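You operate a simulated robot arm through the tools that you are given. There is no shell and no other tool.

You are at the controls of a simulated robot arm. One attempt, no reset.

JOB
Stop the filter pump, drain the orange pot empty and shut its drain.
Fine: open the orange vent so that it drains, and leave the vent open.

It is judged by the outcome, as a careful person would: the job done as asked, and still so three seconds after it is handed in. It fails if anything else is knocked over, pushed out of place, dropped, spilled or broken.

ROBOT AND FRAMES
A 7-joint arm with a two-finger parallel gripper, fixed in place. Base frame: the origin is on the floor under the middle of its stand, x ahead of it, y to its left, z up. Units: mm, degrees, N and s.
It reaches about 1112 mm from its shoulder. Its first joint turns from -166.0 to 166.0 degrees. Payload 3.43 kg.
The tool frame sits at the grasp point between the pads (the TCP): z along the fingers, y along the line on which they close. The tips reach 34 mm beyond it. Largest opening 128 mm; finger width 24, thickness 12; the body of the gripper, 48 by 130 mm, starts 96 mm behind the TCP.
Orientation is told as [roll, pitch, yaw] about the base's x, y, z axes, in that order, counted from this pose: with the fingers straight down and closing along the base's y, the tool's x points along the base's -x, its y along +y and its z along -z.

CONTROLS
- The arm moves only by the tool servo_tool. Its argument "motion" is one flat list of numbers, 6 for each row, row after row: the shift along the base's x, y, z in mm, then the turn, a rotation vector about the base's x, y, z in degrees. In form: [tx, ty, tz, ax, ay, az, tx, ty, tz, ax, ay, az, ...]. A call has 1 to 20 rows; each row shifts and turns the commanded pose from where the row before left it. "jaw" is the gripper command, from -1 (fully open) to 1 (shut), values between in proportion, set as the call begins (left out, the last holds). Rows are played at 5 a second. More than 50 mm and 8.6 degrees between two rows, or a gripper value outside its range, and nothing of the call is played. Where a pose cannot be reached the arm comes as near as it can. A force on the tool above 60 N (or 10 N above the force at the start of the call, whichever is more), or a blocked arm, ends the call early, and 0.2 s more pass. Each finger travels about 153 mm/s and halts on what it meets, pressing with about 31 N; the grip force reading is that of the motor and also rises with nothing between the fingers. The clock runs only during rows and for 0.2 s after the last one: add rows that do not move to give the fingers time. The reply holds the time, the measured pose of the TCP, the force on the tool along the base axes, the opening and the grip force, in the units named above and with some noise, with the torque about the TCP (base axes, N m) and any sound that the robot's microphone picked up, and new pictures: "views" is both (left out), scene, wrist or none.
- Cameras (640 x 400 px; columns grow to the right, rows downward): "scene" is fixed at [399.8, 499.1, 1611]; the picture's right is [-0.56, -0.83, 0.00], its down [-0.74, 0.51, -0.44] and it looks along [0.36, -0.25, -0.90] (base axes); focal length 325 px, centre (320, 200). "wrist" rides on the gripper at [76, -11, -160] in the tool frame; the picture's right is [0.15, 0.99, 0.00], its down [-0.88, 0.13, -0.46] and it looks along [-0.45, 0.07, 0.89] (tool axes); focal length 234 px, centre (320, 200). There is no depth. A picture from a camera that has moved, and an enlarged one, comes with that camera's place and axes in the base frame and with its lens.
- enlarge(camera, box): a new picture of the part [left, top, right, bottom] of that camera's present view, enlarged. No time passes.
- hand_in(): hands the job in; it is judged then, once.

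Places have to be worked out from the pictures, the camera data and where the tool is seen. Open the gripper and draw the arm clear of the work before you hand the job in, unless the task says otherwise.

The tools are called as a command line: name --argument value ..., lists and objects as JSON in quotes. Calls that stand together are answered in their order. servo_tool: Moves the arm, as the interface text tells. Its arguments: {"type":"object","properties":{"motion":{"type":"array","items":{"type":"number"}},"jaw":{"type":"number"},"views":{"type":"string","enum":["both","scene","wrist","none"]}},"required":["motion"]} The other tools are called the same way: enlarge (camera, box) takes an enlarged picture of a part of a camera's view; hand_in () hands the job in.

At the start:

```text
t: 0.0
position: [476.0, 330.6, 1313.5]
orientation: [0.2, 0.0, 0.0]
wrist_force: [-0.6, 0.1, 0.2]
torque: [0.0, -0.01, -0.01]
grip_width: 127.8
gripper_force: 0.2
```

scene: 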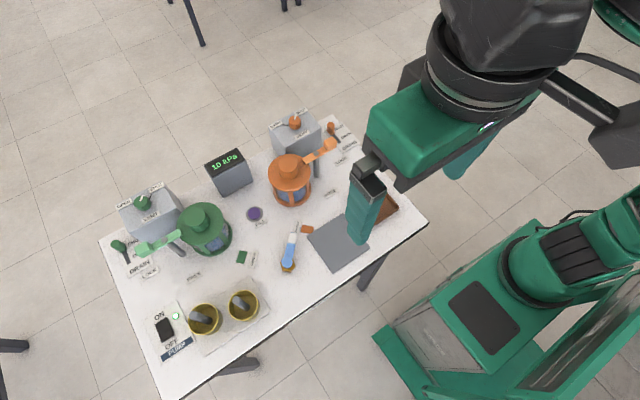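
wrist: 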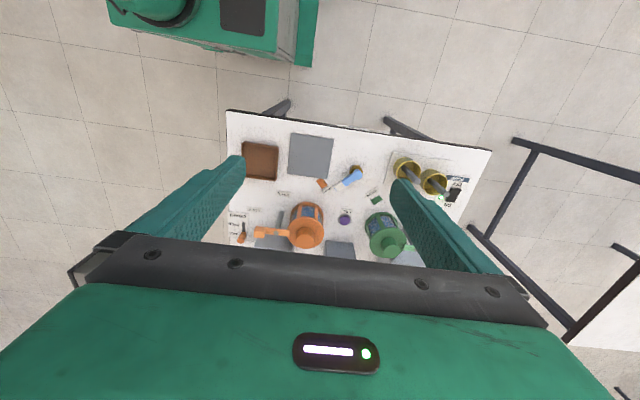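

I'll first look closely at the scene to identify the controls: the pump switch, orange vent, and orange drain.

enlarge --camera "scene" --box '[250, 95, 410, 195]'

enlarge --camera "scene" --box '[90, 170, 250, 270]'

enlarge --camera "scene" --box '[130, 280, 290, 380]'

enlarge --camera "scene" --box '[230, 190, 430, 315]'

enlarge --camera "wrist" --box '[210, 100, 500, 280]'

```text
4.00 times, centred on (330, 145) of scene
camera zoom: at [399.8, 499.1, 1611.0], right [-0.56, -0.83, 0.0], down [-0.74, 0.51, -0.44], along [0.36, -0.25, -0.9], focal length 1300 px, centre (280, 420)
```

zoom: 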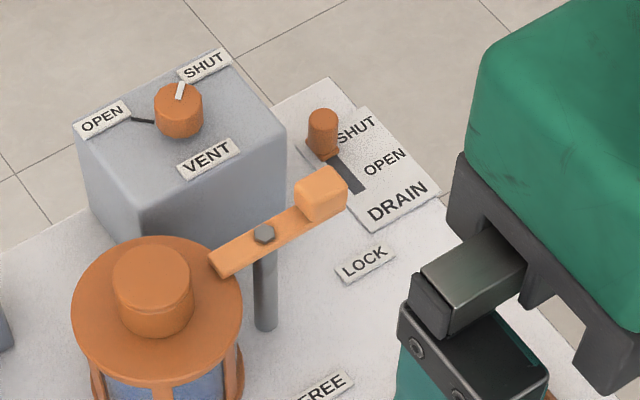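

```text
4.00 times, centred on (170, 220) of scene
camera zoom: at [399.8, 499.1, 1611.0], right [-0.56, -0.83, 0.0], down [-0.74, 0.51, -0.44], along [0.36, -0.25, -0.9], focal length 1300 px, centre (920, 120)
```

zoom: 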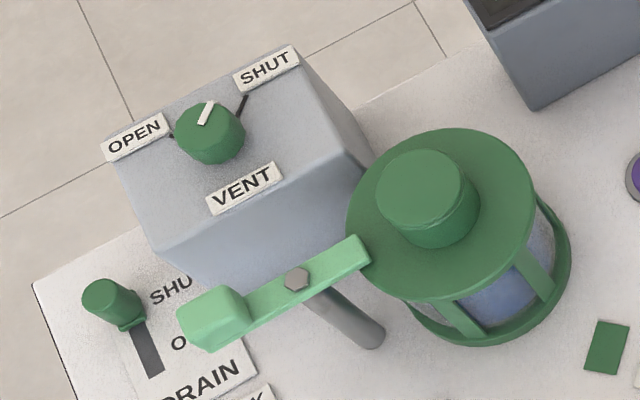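

```text
4.00 times, centred on (210, 330) of scene
camera zoom: at [399.8, 499.1, 1611.0], right [-0.56, -0.83, 0.0], down [-0.74, 0.51, -0.44], along [0.36, -0.25, -0.9], focal length 1300 px, centre (760, -320)
```

zoom: 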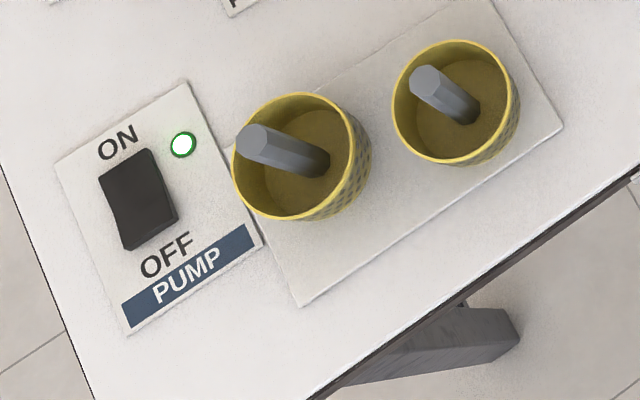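

```text
3.20 times, centred on (330, 252) of scene
camera zoom: at [399.8, 499.1, 1611.0], right [-0.56, -0.83, 0.0], down [-0.74, 0.51, -0.44], along [0.36, -0.25, -0.9], focal length 1040 px, centre (288, 32)
```

zoom: 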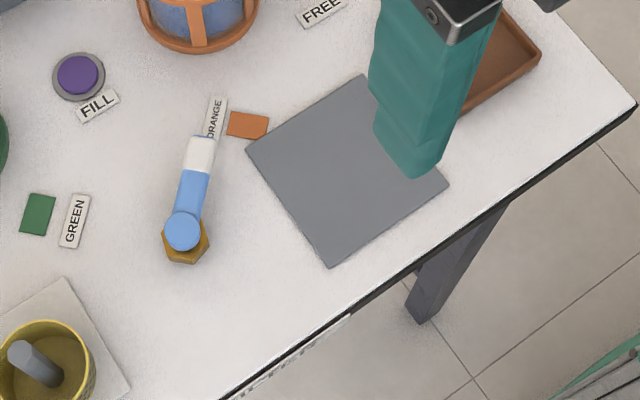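

```text
2.21 times, centred on (355, 190) of wrist
camera zoom: at [399.6, 318.7, 1473.3], right [-0.15, 0.99, 0.0], down [0.88, 0.13, 0.45], along [0.45, 0.07, -0.89], focal length 517 px, centre (243, 222)
```

zoom: 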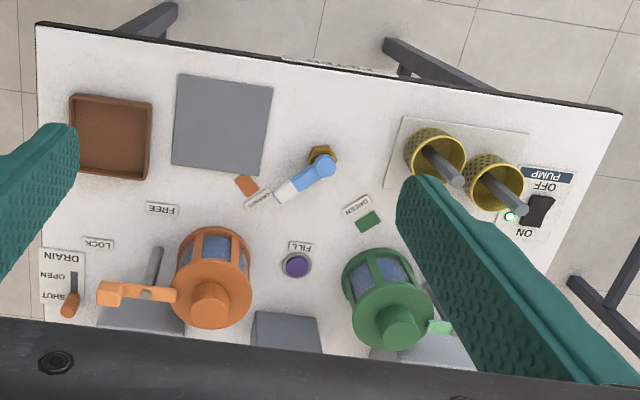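

The pump is lit ON, the orange vent points at SHUT, and the orange drain slider sits at SHUT. I'll check the display, the text on the table's front edge, and the blue selector.

enlarge --camera "scene" --box '[290, 270, 370, 320]'

enlarge --camera "scene" --box '[190, 140, 270, 190]'

enlarge --camera "wrist" --box '[300, 100, 400, 162]'

enlarge --camera "wrist" --box '[220, 190, 320, 252]'

enlarge --camera "scene" --box '[90, 170, 410, 370]'

```text
8.00 times, centred on (330, 295) of scene
camera zoom: at [399.8, 499.1, 1611.0], right [-0.56, -0.83, 0.0], down [-0.74, 0.51, -0.44], along [0.36, -0.25, -0.9], focal length 2600 px, centre (240, -560)
```

zoom: 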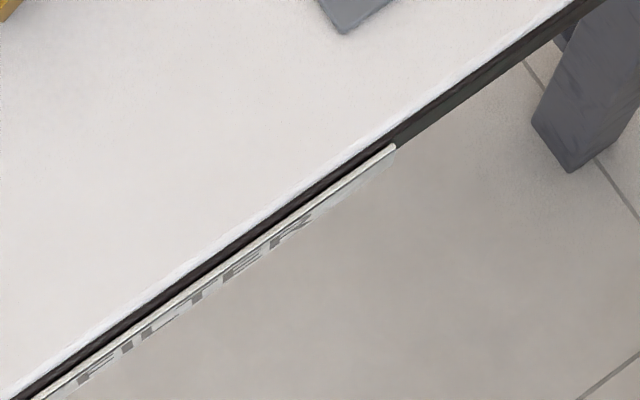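

```text
8.00 times, centred on (230, 165) of scene
camera zoom: at [399.8, 499.1, 1611.0], right [-0.56, -0.83, 0.0], down [-0.74, 0.51, -0.44], along [0.36, -0.25, -0.9], focal length 2600 px, centre (1040, 480)
```

zoom: 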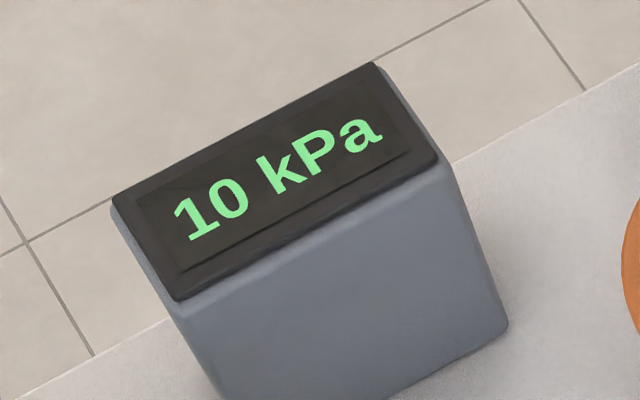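

```text
6.40 times, centred on (350, 131) of wrist
camera zoom: at [399.6, 318.7, 1473.3], right [-0.15, 0.99, 0.0], down [0.88, 0.13, 0.45], along [0.45, 0.07, -0.89], focal length 1499 px, centre (128, 642)
```

zoom: 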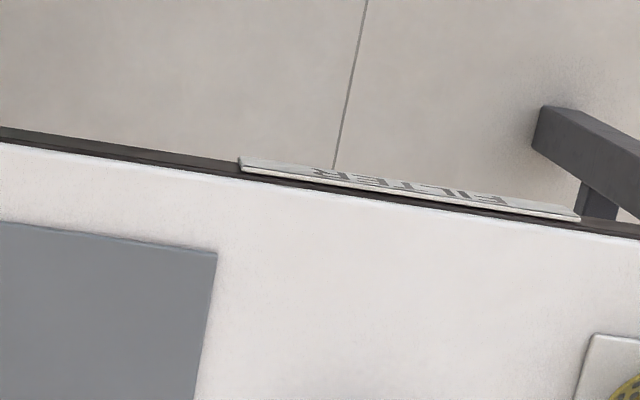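

```text
6.40 times, centred on (270, 221) of wrist
camera zoom: at [399.6, 318.7, 1473.3], right [-0.15, 0.99, 0.0], down [0.88, 0.13, 0.45], along [0.45, 0.07, -0.89], focal length 1499 px, centre (640, 66)
```

zoom: 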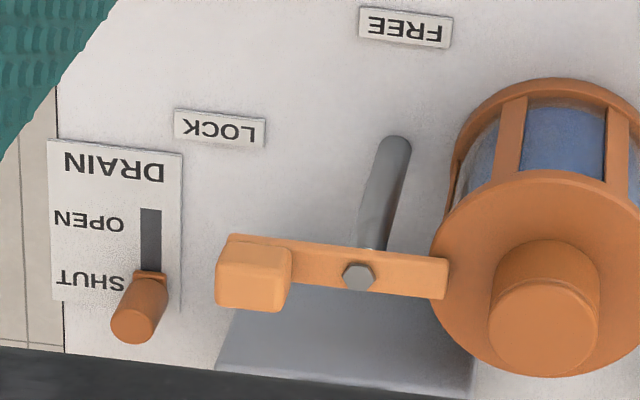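

```text
2.00 times, centred on (250, 270) of scene
camera zoom: at [399.8, 499.1, 1611.0], right [-0.56, -0.83, 0.0], down [-0.74, 0.51, -0.44], along [0.36, -0.25, -0.9], focal length 650 px, centre (460, 60)
```

zoom: 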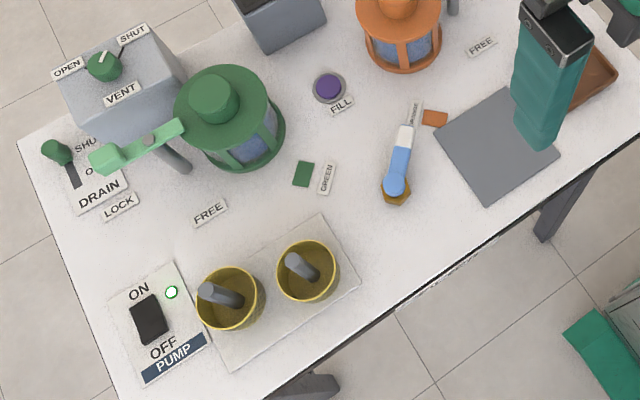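

The table top is around z≈840, roughly aligned with the base axes, and the pump rocker is near (636, 749, 853) with its OFF end toward the robot. I'll go over it high up with the jaw open to get a closer wrist view.

servo_tool --motion '[10, 42, 0, 0, 0, 0, 10, 42, 0, 0, 0, 0, 10, 42, 0, 0, 0, 0, 10, 42, 0, 0, 0, 0, 10, 42, 0, 0, 0, 0, 10, 42, 0, 0, 0, 0, 10, 42, 0, 0, 0, 0, 10, 42, 0, 0, 0, 0, 10, 42, 0, 0, 0, 0, 10, 40, 0, 0, 0, 0, 0, 0, -40, 0, 0, 0, 0, 0, -40, 0, 0, 0, 0, 0, -40, 0, 0, 0, 0, 0, -40, 0, 0, 0]' --jaw -1 --views "both"

```text
t: 3.0
position: [493.0, 477.4, 1156.2]
orientation: [0.1, -0.6, 0.1]
wrist_force: [-1.1, -0.6, 0.0]
torque: [0.02, -0.02, 0.02]
grip_width: 128.0
gripper_force: 0.1
out of reach, approached as far as the arm can: row 4, 5, 6, 7, 8, 9, 10
camera wrist: at [414.4, 466.0, 1316.1], right [-0.15, 0.99, 0.0], down [0.88, 0.13, 0.47], along [0.46, 0.07, -0.89], focal length 234 px, centre (320, 200)
```

scene: 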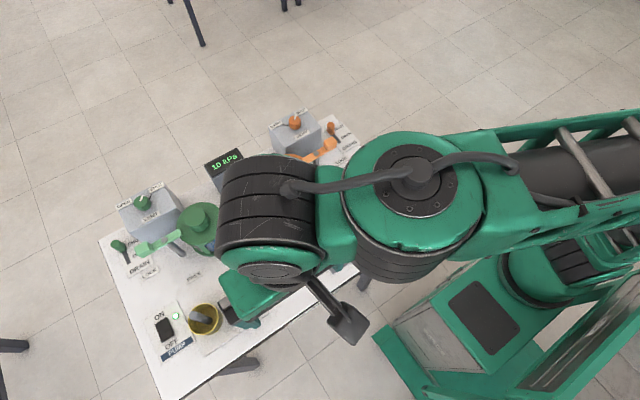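
wrist: 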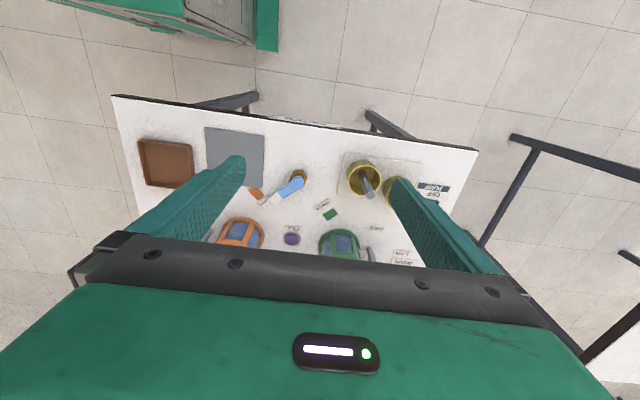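

High up it runs out of reach, so I'll descend to about z≈1060 (still above the items near the front) and move toward the pump panel.

servo_tool --motion '[0, 0, -45, 0, 0, 0, 0, 0, -45, 0, 0, 0, 0, 40, 0, 0, 0, 0, 0, 45, 0, 0, 0, 0, 0, 45, 0, 0, 0, 0, 0, 45, 0, 0, 0, 0, 0, 45, 0, 0, 0, 0, 20, 40, 0, 0, 0, 0, 20, 10, 0, 0, 0, 0, 20, 0, 0, 0, 0, 0]' --jaw -1 --views "both"

```text
t: 5.2
position: [522.3, 691.1, 1050.5]
orientation: [0.1, -0.7, -0.1]
wrist_force: [-0.7, -0.9, 0.5]
torque: [0.04, 0.07, 0.01]
grip_width: 128.1
gripper_force: 0.1
out of reach, approached as far as the arm can: row 7, 8, 9, 10
camera wrist: at [444.0, 678.3, 1210.2], right [-0.15, 0.99, 0.0], down [0.88, 0.13, 0.47], along [0.46, 0.07, -0.89], focal length 234 px, centre (320, 200)
```

scene: 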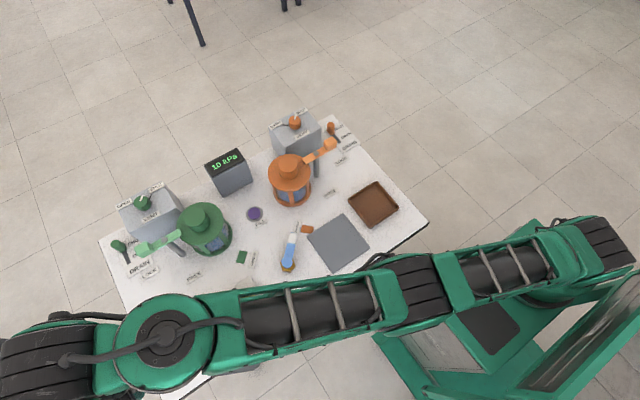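
wrist: 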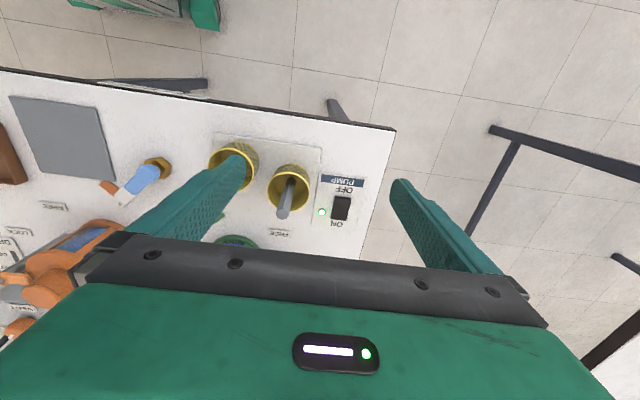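

The arm is fully stretched here, so I'll have to tilt the tool outward for the rocker. First I'll enlarge the wrist view to fix the rocker's position.

enlarge --camera "wrist" --box '[290, 150, 400, 240]'

enlarge --camera "scene" --box '[250, 95, 410, 195]'

enlarge --camera "scene" --box '[260, 140, 340, 210]'

```text
4.44 times, centred on (345, 195) of wrist
camera zoom: at [444.0, 678.3, 1210.2], right [-0.15, 0.99, 0.0], down [0.88, 0.13, 0.47], along [0.46, 0.07, -0.89], focal length 1041 px, centre (209, 222)
```

zoom: 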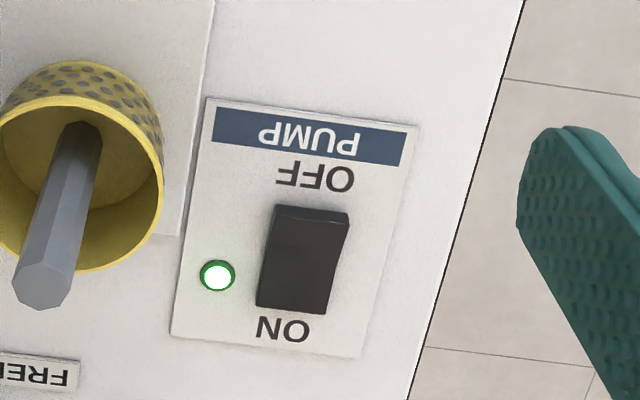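

```text
4.00 times, centred on (330, 145) of scene
camera zoom: at [399.8, 499.1, 1611.0], right [-0.56, -0.83, 0.0], down [-0.74, 0.51, -0.44], along [0.36, -0.25, -0.9], focal length 1300 px, centre (280, 420)
```

zoom: 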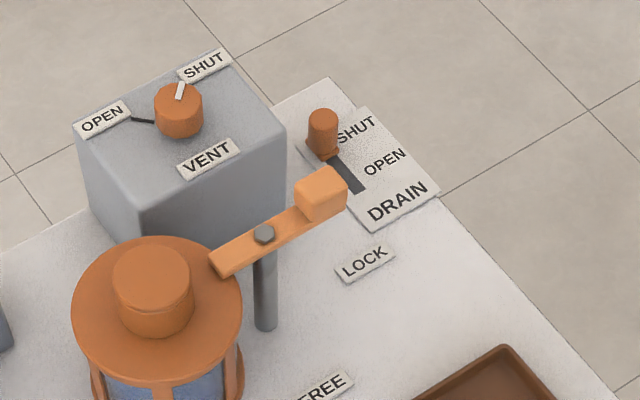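

```text
5.71 times, centred on (300, 175) of scene
camera zoom: at [399.8, 499.1, 1611.0], right [-0.56, -0.83, 0.0], down [-0.74, 0.51, -0.44], along [0.36, -0.25, -0.9], focal length 1857 px, centre (434, 343)
```

zoom: 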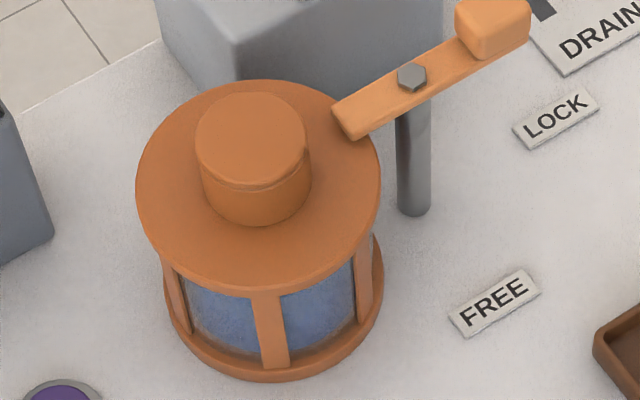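

The rocker spans roughly x 612–658 at y≈743, z≈860, with its OFF half toward the robot, and the left pestle top stands near (596, 655, 960). I'll close the jaw, tilt the tool about 25° forward and move above the OFF end, staying high.

servo_tool --motion '[0, 0, 0, 0, -6.25, 0, 0, 0, 0, 0, -6.25, 0, 0, 0, 0, 0, -6.25, 0, 0, 0, 0, 0, -6.25, 0, 0, 28, -10, 0, 0, 0, 0, 28, -10, 0, 0, 0, 30, 0, -10, 0, 0, 0, 30, 0, -10, 0, 0, 0, 30, 0, -10, 0, 0, 0, 0, 0, -20, 0, 0, 0, 0, 0, 0, 0, 0, 0]' --jaw 1 --views "both"

```text
t: 7.6
position: [616.0, 725.5, 975.8]
orientation: [0.0, -25.7, 0.0]
wrist_force: [-0.2, -0.3, -0.3]
torque: [-0.01, 0.01, 0.01]
grip_width: 0.0
gripper_force: 31.5
out of reach, approached as far as the arm can: row 6, 8, 9
camera wrist: at [477.1, 713.3, 1087.8], right [-0.13, 0.99, -0.06], down [0.6, 0.13, 0.79], along [0.79, 0.07, -0.61], focal length 234 px, centre (320, 200)
```

scene: 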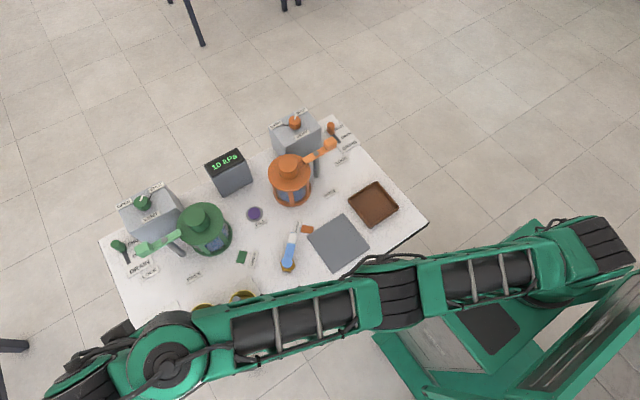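
wrist: 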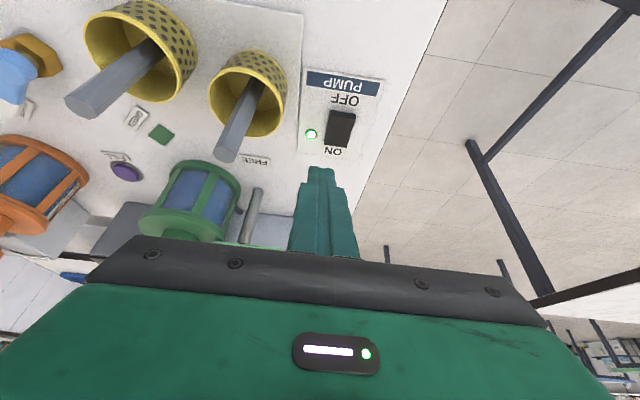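

The tilted pose is reached; now I enlarge the wrist view to refine the rocker's location relative to the closed fingertips.

enlarge --camera "wrist" --box '[280, 60, 400, 180]'

```text
3.33 times, centred on (340, 120) of wrist
camera zoom: at [477.1, 713.3, 1087.8], right [-0.13, 0.99, -0.06], down [0.6, 0.13, 0.79], along [0.79, 0.07, -0.61], focal length 781 px, centre (253, 467)
```

zoom: 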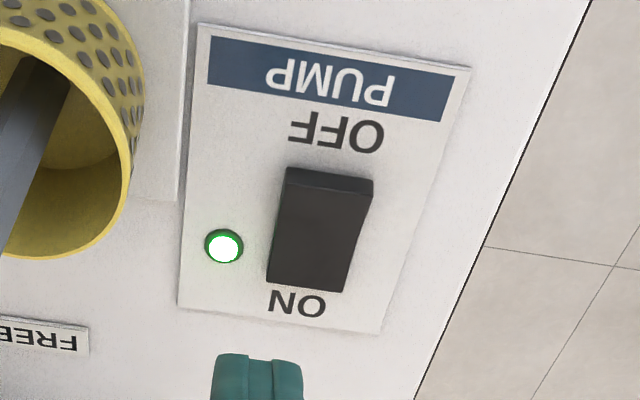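

The OFF edge of the rocker triangulates to about (615, 742, 869). I'll shift the tip over it (TCP ≈ (618.5, 743)) and descend to just above contact.

servo_tool --motion '[2.5, 17.5, 0, 0, 0, 0, 0, 0, -25, 0, 0, 0, 0, 0, -25, 0, 0, 0, 0, 0, -10, 0, 0, 0, 0, 0, 0, 0, 0, 0]' --jaw 1 --views "both"

enlarge --camera "wrist" --box '[270, 90, 390, 210]'

```text
t: 8.8
position: [617.9, 728.6, 916.1]
orientation: [0.1, -25.7, 0.0]
wrist_force: [-0.6, -0.1, 0.7]
torque: [0.0, -0.02, -0.02]
grip_width: 0.0
gripper_force: 31.0
out of reach, approached as far as the arm can: row 1
camera wrist: at [479.3, 716.1, 1027.3], right [-0.13, 0.99, -0.06], down [0.6, 0.13, 0.79], along [0.79, 0.07, -0.61], focal length 234 px, centre (320, 200)
```

scene: 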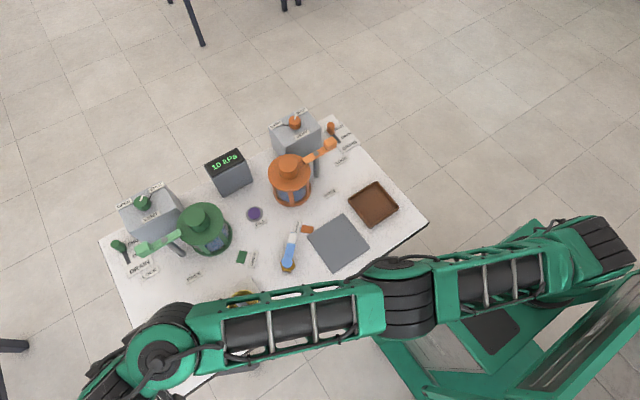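
wrist: 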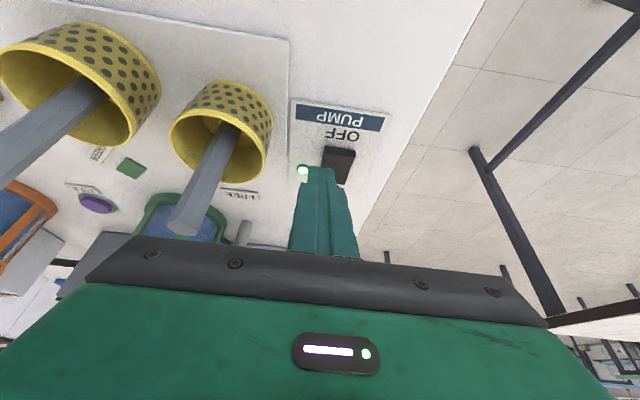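

```text
3.33 times, centred on (330, 150) of wrist
camera zoom: at [479.3, 716.1, 1027.3], right [-0.13, 0.99, -0.06], down [0.6, 0.13, 0.79], along [0.79, 0.07, -0.61], focal length 781 px, centre (287, 367)
```

zoom: 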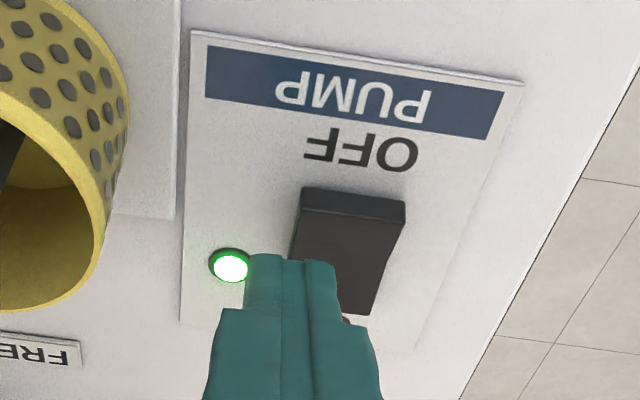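

The lateral move was clipped at the higher pose, so the tip is still ~14 mm short in y. I'll repeat the y shift at this lower height.

servo_tool --motion '[0, 7, 0, 0, 0, 0, 0, 8, 0, 0, 0, 0, 0, 0, 0, 0, 0, 0]' --jaw 1 --views "wrist"

enlarge --camera "wrist" --box '[270, 90, 390, 210]'

```text
t: 9.6
position: [616.6, 745.1, 916.7]
orientation: [-0.1, -25.6, 0.0]
wrist_force: [-0.4, 0.1, 0.3]
torque: [-0.01, 0.0, -0.01]
grip_width: 0.1
gripper_force: 30.7
camera wrist: at [478.9, 732.3, 1028.2], right [-0.13, 0.99, -0.06], down [0.6, 0.13, 0.79], along [0.79, 0.07, -0.61], focal length 234 px, centre (320, 200)
```

wrist: 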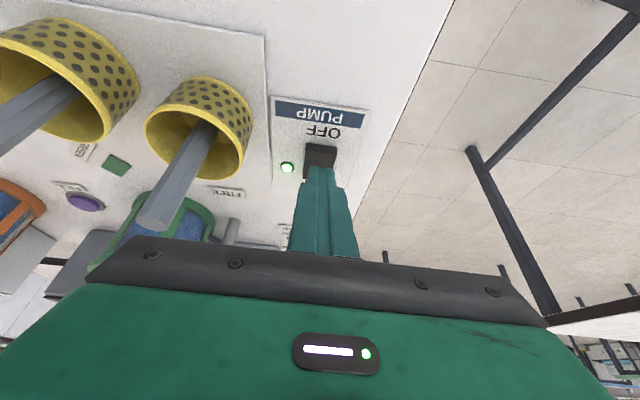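

```text
3.33 times, centred on (330, 150) of wrist
camera zoom: at [478.9, 732.3, 1028.2], right [-0.13, 0.99, -0.06], down [0.6, 0.13, 0.79], along [0.79, 0.07, -0.61], focal length 781 px, centre (287, 367)
```

zoom: 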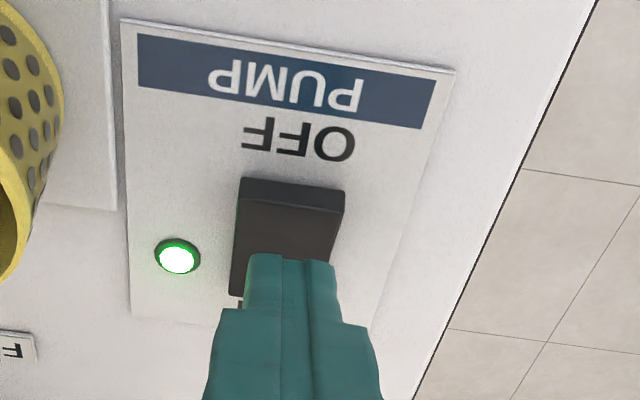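

The tip is aligned over the OFF end, ~5 mm inside its raised edge and ~12 mm above it. Now I press down in small steps.

servo_tool --motion '[0, 0, -8, 0, 0, 0, 0, 0, -4, 0, 0, 0, 0, 0, -3, 0, 0, 0, 0, 0, -3, 0, 0, 0, 0, 0, -3, 0, 0, 0, 0, 0, 0, 0, 0, 0]' --jaw 1 --views "wrist"

enlarge --camera "wrist" --box '[270, 90, 390, 210]'

```text
t: 10.9
position: [605.6, 746.9, 910.3]
orientation: [0.7, -26.4, -0.1]
wrist_force: [0.8, -0.4, -0.4]
torque: [0.0, 0.11, 0.02]
grip_width: 0.0
gripper_force: 31.7
heard: click
stopped in row 6: the force on the tool passed its limit at 61 N (the readings are from after the stop); the commanded pose is now the measured one
camera wrist: at [465.9, 734.2, 1020.3], right [-0.13, 0.99, -0.05], down [0.58, 0.12, 0.8], along [0.8, 0.07, -0.59], focal length 234 px, centre (320, 200)
```

wrist: 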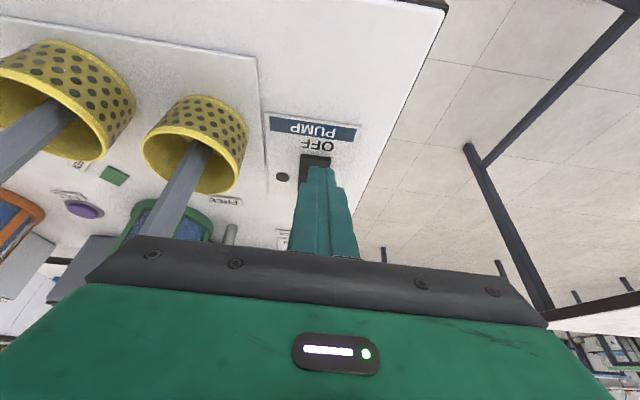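

```text
3.33 times, centred on (330, 150) of wrist
camera zoom: at [465.9, 734.2, 1020.3], right [-0.13, 0.99, -0.05], down [0.58, 0.12, 0.8], along [0.8, 0.07, -0.59], focal length 781 px, centre (287, 367)
```

zoom: 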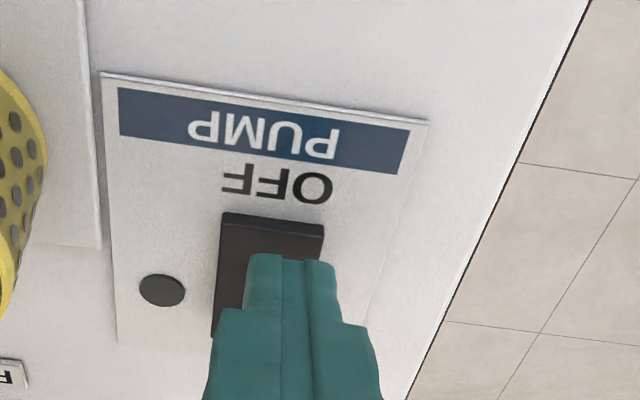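

A click was heard and the pump lamp is now off. I'll back up and carry the closed gripper high across to the orange vent side.

servo_tool --motion '[0, 0, 40, 0, 0, 0, -15, -10, 40, 0, 0, 0, -20, -20, 40, 0, 0, 0, -20, -20, 40, 0, 0, 0, -20, -30, 25, 0, 0, 0, 0, -45, 0, 0, 0, 0, 0, -45, 0, 0, 0, 0, 0, -45, 0, 0, 0, 0, 0, -45, 0, 0, 0, 0, 0, -45, 0, 0, 0, 0, 0, -45, 0, 0, 0, 0, 0, -45, 0, 0, 0, 0, 0, -45, 0, 0, 0, 0, 20, -40, 0, 0, 0, 0, 40, -20, 0, 0, 0, 0, 45, 0, 0, 0, 0, 0, 45, 0, 0, 0, 0, 0, 45, 0, 0, 0, 0, 0]' --jaw 1 --views "both"

```text
t: 14.8
position: [726.1, 245.4, 1095.8]
orientation: [0.8, -26.7, -0.3]
wrist_force: [-0.2, -0.1, 0.9]
torque: [-0.03, -0.02, -0.03]
grip_width: 0.5
gripper_force: 31.2
camera wrist: at [584.8, 232.1, 1205.6], right [-0.13, 0.99, -0.05], down [0.58, 0.12, 0.8], along [0.8, 0.08, -0.59], focal length 234 px, centre (320, 200)
```

scene: 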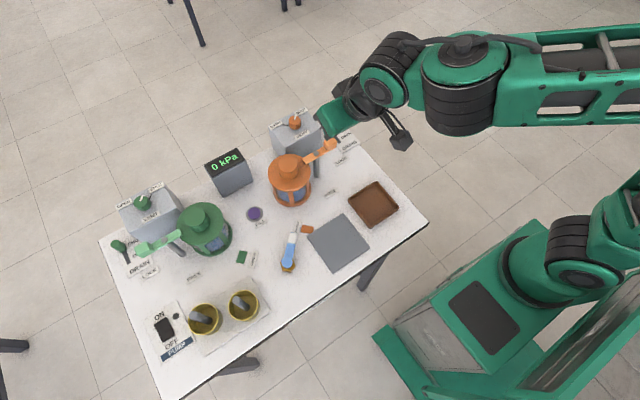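
wrist: 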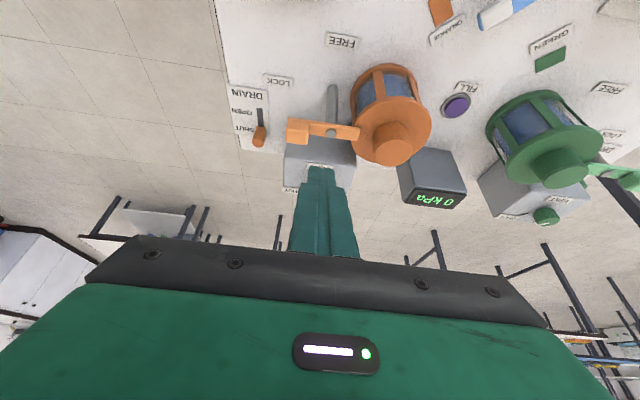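

The display reads 0 kPa, so the pump is stopped. The closed fingers hide the vent knob, so I open the jaw here to see it.

servo_tool --motion '[0, 0, 0, 0, 0, 0, 0, 0, 0, 0, 0, 0]' --jaw -1 --views "wrist"

enlarge --camera "wrist" --box '[220, 80, 420, 240]'

enlarge --camera "scene" --box '[250, 95, 370, 170]'

```text
t: 15.3
position: [725.0, 245.9, 1096.6]
orientation: [0.7, -26.6, -0.2]
wrist_force: [-0.4, -0.1, -0.3]
torque: [-0.03, 0.03, -0.01]
grip_width: 128.1
gripper_force: 0.1
camera wrist: at [585.2, 232.3, 1205.0], right [-0.13, 0.99, -0.06], down [0.58, 0.12, 0.8], along [0.8, 0.07, -0.59], focal length 234 px, centre (320, 200)
```

wrist: 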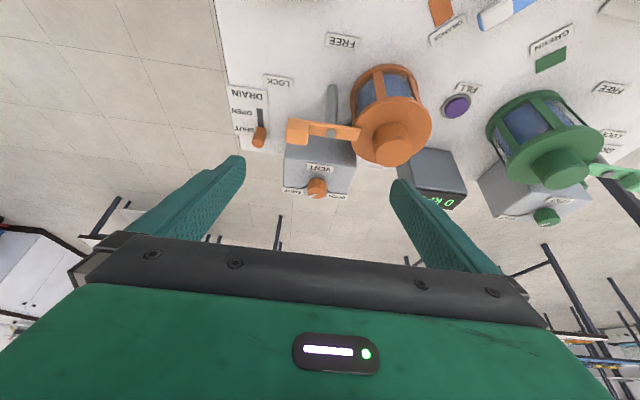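

```text
2.50 times, centred on (320, 160) of wrist
camera zoom: at [585.2, 232.3, 1205.0], right [-0.13, 0.99, -0.06], down [0.58, 0.12, 0.8], along [0.8, 0.07, -0.59], focal length 585 px, centre (320, 300)
```

zoom: 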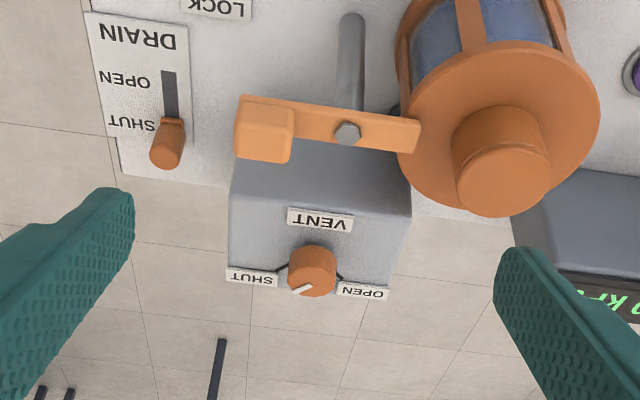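

```text
5.33 times, centred on (310, 132) of scene
camera zoom: at [399.8, 499.1, 1611.0], right [-0.56, -0.83, 0.0], down [-0.74, 0.51, -0.44], along [0.36, -0.25, -0.9], focal length 1733 px, centre (373, 560)
```

zoom: 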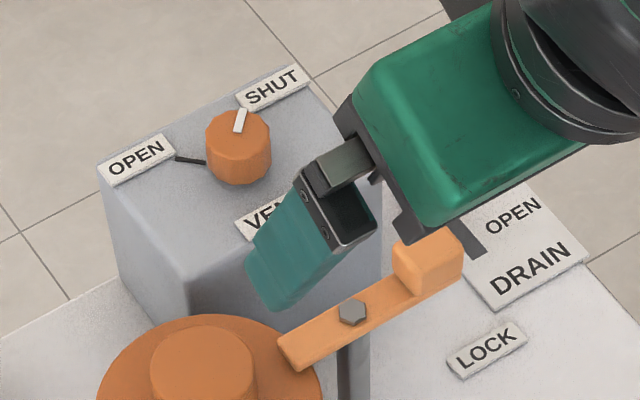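

The knob top triangulates to about (866, 251, 983), ~31 mm across, on a box top at z≈960; the pointer is at SHUT (−45°) and OPEN lies +90° (counter-clockwise from above). I'll reduce the tilt to 20°, yaw −30°, and move above the knob with the jaw at ~70 mm.

servo_tool --motion '[0, 0, 0, 0, 6.6, 0, 26, 2, -5, 0, 0, -6, 26, 2, -8, 0, 0, -6, 27, 2, -8, 0, 0, -6, 27, 2, -8, 0, 0, -6, 27, 2, -8, 0, 0, -6, 0, 0, 0, 0, 0, 0]' --jaw -0.094 --views "both"

enlarge --camera "wrist" --box '[240, 110, 400, 230]'

enlarge --camera "scene" --box '[250, 95, 370, 170]'

```text
t: 16.9
position: [860.0, 255.5, 1056.0]
orientation: [0.6, -20.0, -30.2]
wrist_force: [-0.2, 0.1, -0.2]
torque: [0.0, 0.0, -0.04]
grip_width: 70.2
gripper_force: 0.2
camera wrist: at [744.1, 306.6, 1181.4], right [0.38, 0.93, -0.04], down [0.64, -0.23, 0.73], along [0.67, -0.3, -0.68], focal length 234 px, centre (320, 200)
```

scene: 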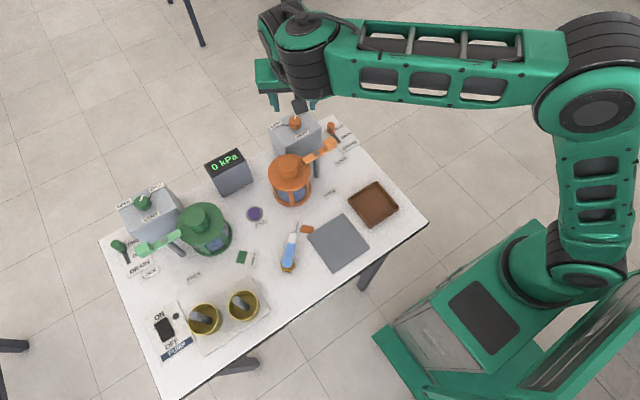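
wrist: 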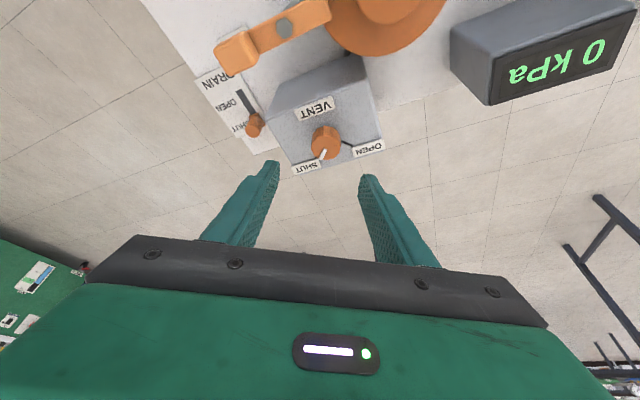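

```text
3.33 times, centred on (320, 170) of wrist
camera zoom: at [744.1, 306.6, 1181.4], right [0.38, 0.93, -0.04], down [0.64, -0.23, 0.73], along [0.67, -0.3, -0.68], focal length 781 px, centre (320, 300)
```

zoom: 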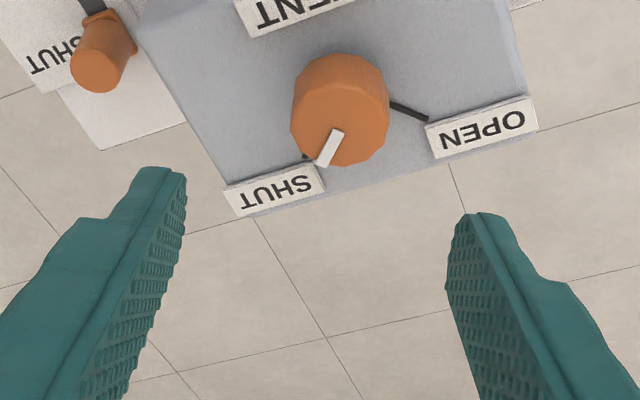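

```text
5.33 times, centred on (310, 132) of scene
camera zoom: at [399.8, 499.1, 1611.0], right [-0.56, -0.83, 0.0], down [-0.74, 0.51, -0.44], along [0.36, -0.25, -0.9], focal length 1733 px, centre (373, 560)
```

zoom: 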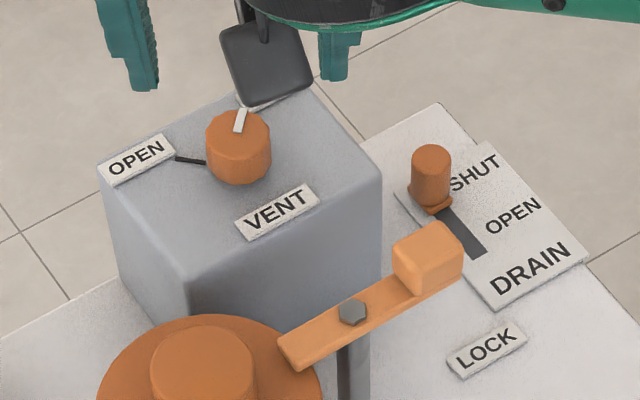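

The knob sits ~4 mm off the jaw's mid-plane; I estimate its axis at (869.5, 254.5). I'll shift (+1, +4) and descend to z≈1020, then re-check before enclosing it.

servo_tool --motion '[1.3, 3.7, -12, 0, 0, 0, 0, 0, -12, 0, 0, 0, 0, 0, -12, 0, 0, 0, 0, 0, 0, 0, 0, 0]' --jaw -0.094 --views "both"

enlarge --camera "wrist" --box '[240, 110, 400, 230]'

enlarge --camera "scene" --box '[250, 95, 370, 170]'

```text
t: 17.9
position: [861.5, 259.4, 1021.5]
orientation: [0.5, -20.1, -30.1]
wrist_force: [0.4, -0.7, 0.9]
torque: [0.0, -0.01, 0.0]
grip_width: 70.0
gripper_force: 0.1
camera wrist: at [744.7, 310.3, 1145.5], right [0.38, 0.93, -0.04], down [0.64, -0.23, 0.73], along [0.67, -0.3, -0.68], focal length 234 px, centre (320, 200)
```

scene: 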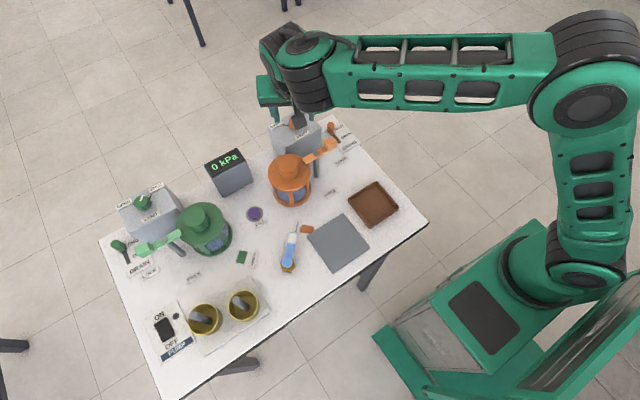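
wrist: 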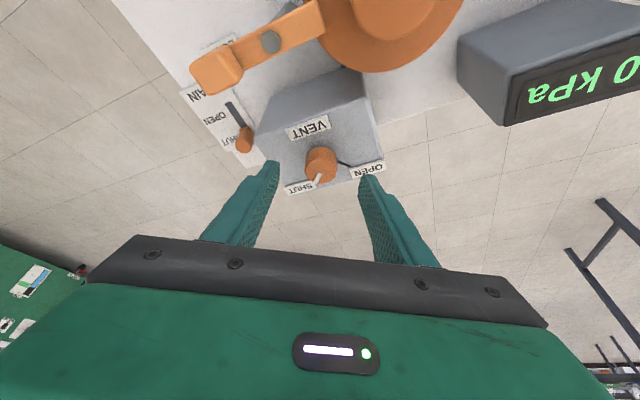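

```text
3.33 times, centred on (320, 170) of wrist
camera zoom: at [744.7, 310.3, 1145.5], right [0.38, 0.93, -0.04], down [0.64, -0.23, 0.73], along [0.67, -0.3, -0.68], focal length 781 px, centre (320, 300)
```

zoom: 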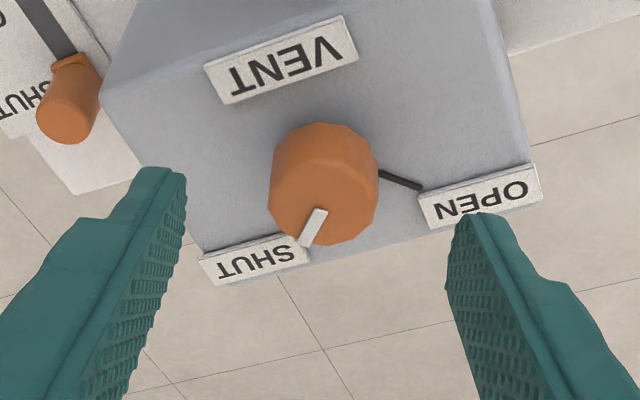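

```text
5.33 times, centred on (310, 132) of scene
camera zoom: at [399.8, 499.1, 1611.0], right [-0.56, -0.83, 0.0], down [-0.74, 0.51, -0.44], along [0.36, -0.25, -0.9], focal length 1733 px, centre (373, 560)
```

zoom: 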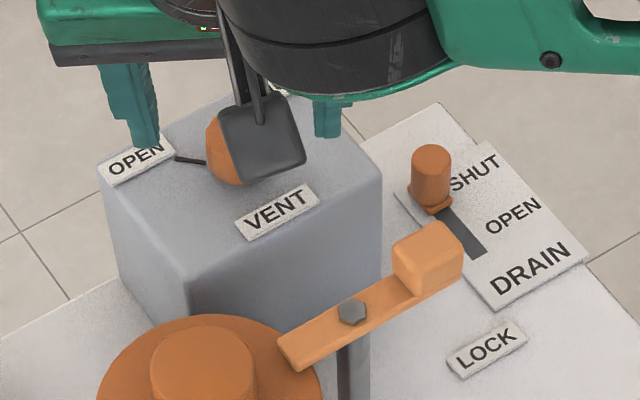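

The knob axis refines to about (867.5, 255, top 986), well centred between the fingers (within 1 mm). I'll narrow the jaw to ~50 mm and lower 18 mm so tips stay a few mm above the box and labels.

servo_tool --motion '[0, 0, 0, 0, 0, 0, -0.5, 0, -6, 0, 0, 0, -0.5, 0, -6, 0, 0, 0, 0, 0, -6, 0, 0, 0, 0, 0, 0, 0, 0, 0]' --jaw 0.219 --views "both"

enlarge --camera "wrist" --box '[240, 110, 400, 230]'

enlarge --camera "scene" --box '[250, 95, 370, 170]'

```text
t: 19.1
position: [860.6, 258.8, 1002.2]
orientation: [0.6, -20.0, -30.2]
wrist_force: [0.4, 0.4, -0.2]
torque: [-0.01, 0.0, 0.02]
grip_width: 50.0
gripper_force: 0.0
camera wrist: at [743.8, 311.6, 1127.0], right [0.38, 0.93, -0.04], down [0.64, -0.23, 0.73], along [0.67, -0.3, -0.68], focal length 234 px, centre (320, 200)
```

scene: 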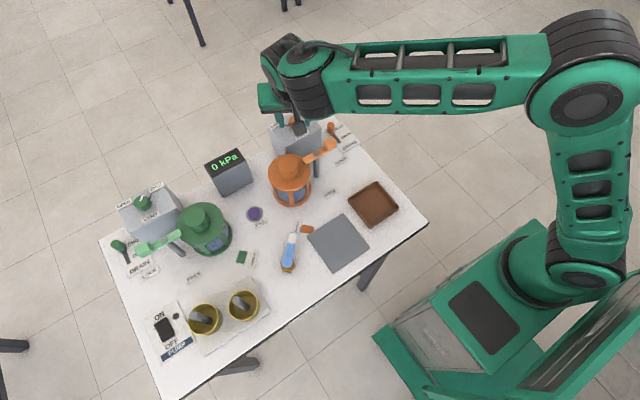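
wrist: 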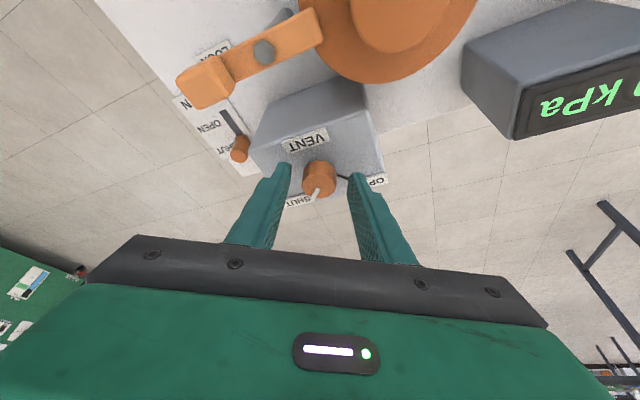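

```text
3.33 times, centred on (320, 170) of wrist
camera zoom: at [743.8, 311.6, 1127.0], right [0.38, 0.93, -0.04], down [0.64, -0.23, 0.73], along [0.67, -0.3, -0.68], focal length 781 px, centre (320, 300)
```

zoom: 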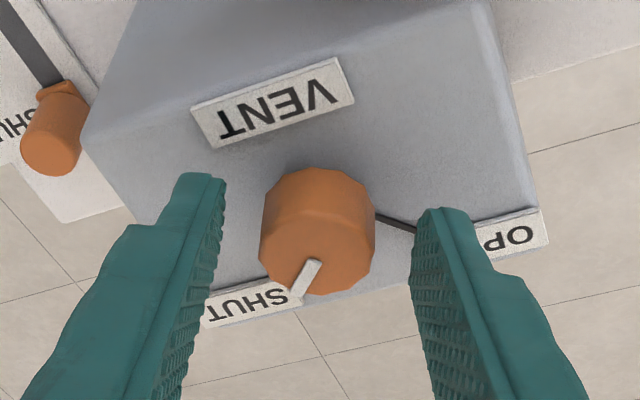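

```text
5.33 times, centred on (310, 132) of scene
camera zoom: at [399.8, 499.1, 1611.0], right [-0.56, -0.83, 0.0], down [-0.74, 0.51, -0.44], along [0.36, -0.25, -0.9], focal length 1733 px, centre (373, 560)
```

zoom: 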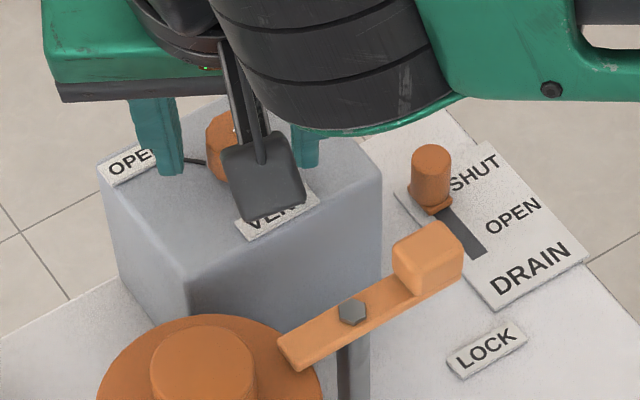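

The knob is centred between the fingers with no contact force. Closing the jaw on it now.

servo_tool --motion '[0, 0, 0, 0, 0, 0, 0, 0, 0, 0, 0, 0, 0, 0, 0, 0, 0, 0]' --jaw 1 --views "wrist"

enlarge --camera "wrist" --box '[240, 110, 400, 230]'

```text
t: 19.9
position: [859.4, 260.3, 1002.1]
orientation: [0.7, -20.0, -30.2]
wrist_force: [-2.8, -2.0, -0.3]
torque: [-0.39, 0.35, -0.06]
grip_width: 28.8
gripper_force: 44.8
camera wrist: at [743.7, 311.4, 1127.0], right [0.38, 0.93, -0.04], down [0.64, -0.23, 0.73], along [0.67, -0.3, -0.68], focal length 234 px, centre (320, 200)
```

wrist: 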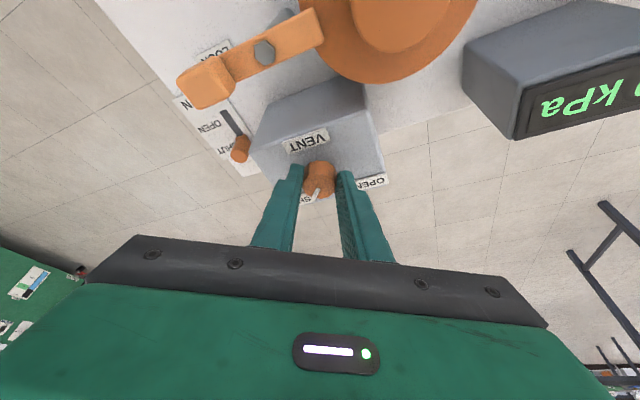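

```text
3.33 times, centred on (320, 170) of wrist
camera zoom: at [743.7, 311.4, 1127.0], right [0.38, 0.93, -0.04], down [0.64, -0.23, 0.73], along [0.67, -0.3, -0.68], focal length 781 px, centre (320, 300)
```

zoom: 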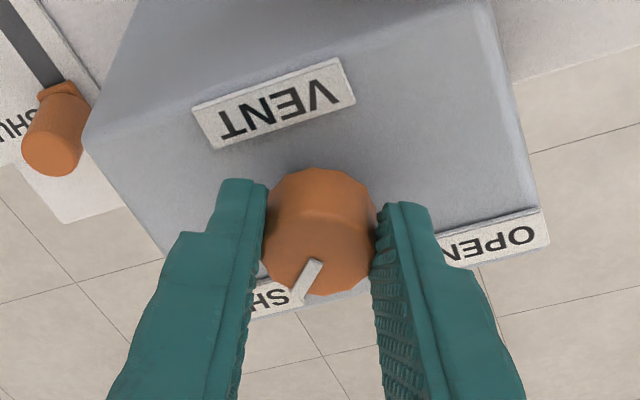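

The grip holds at 28.8 mm with little side load. I'll start turning the knob counter-clockwise about its axis, first 45°, orbiting the TCP around (867.5, 255).

servo_tool --motion '[-0.51, -1.03, 0, 0, 0, 7.5, -0.37, -1.09, 0, 0, 0, 7.5, -0.22, -1.13, 0, 0, 0, 7.5, -0.08, -1.15, 0, 0, 0, 7.5, 0.08, -1.15, 0, 0, 0, 7.5, 0.22, -1.13, 0, 0, 0, 7.5]' --jaw 1 --views "both"

enlarge --camera "wrist" --box '[240, 110, 400, 230]'

enlarge --camera "scene" --box '[250, 95, 370, 170]'

```text
t: 21.4
position: [859.5, 248.8, 1002.3]
orientation: [0.6, -19.8, 14.6]
wrist_force: [-5.8, -26.0, -8.2]
torque: [-1.21, 0.93, -0.32]
grip_width: 28.7
gripper_force: 44.9
camera wrist: at [739.6, 204.8, 1127.4], right [-0.39, 0.92, -0.04], down [0.62, 0.29, 0.73], along [0.68, 0.26, -0.68], focal length 234 px, centre (320, 200)
```

scene: 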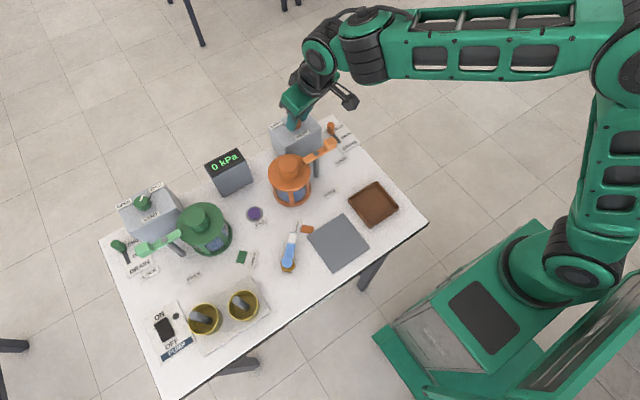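
wrist: 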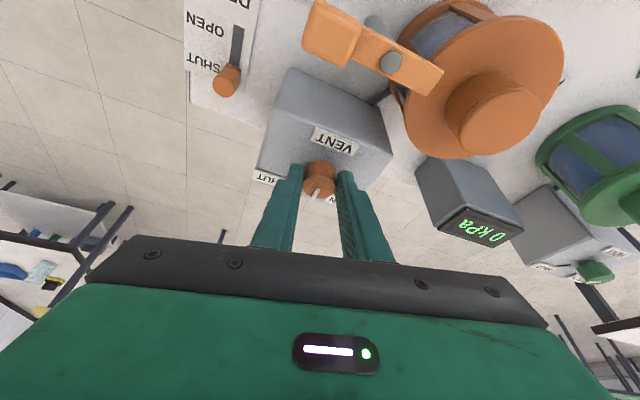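

```text
3.33 times, centred on (320, 170) of wrist
camera zoom: at [739.6, 204.8, 1127.4], right [-0.39, 0.92, -0.04], down [0.62, 0.29, 0.73], along [0.68, 0.26, -0.68], focal length 781 px, centre (320, 300)
```

zoom: 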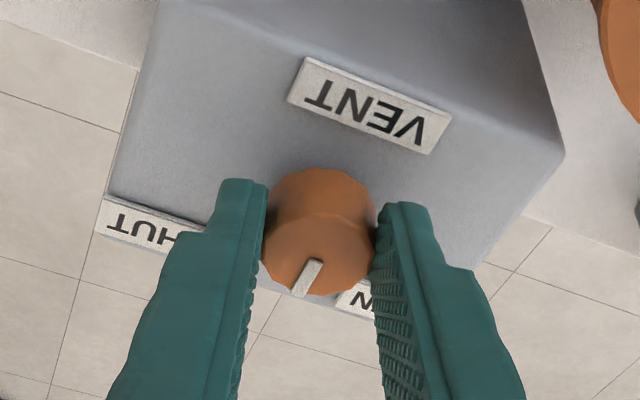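

```text
5.33 times, centred on (310, 132) of scene
camera zoom: at [399.8, 499.1, 1611.0], right [-0.56, -0.83, 0.0], down [-0.74, 0.51, -0.44], along [0.36, -0.25, -0.9], focal length 1733 px, centre (373, 560)
```

zoom: 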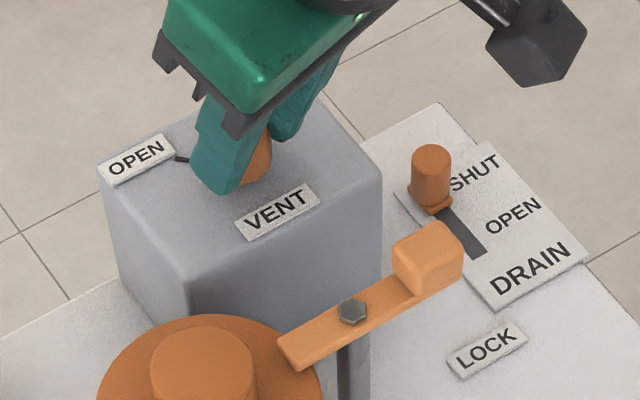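

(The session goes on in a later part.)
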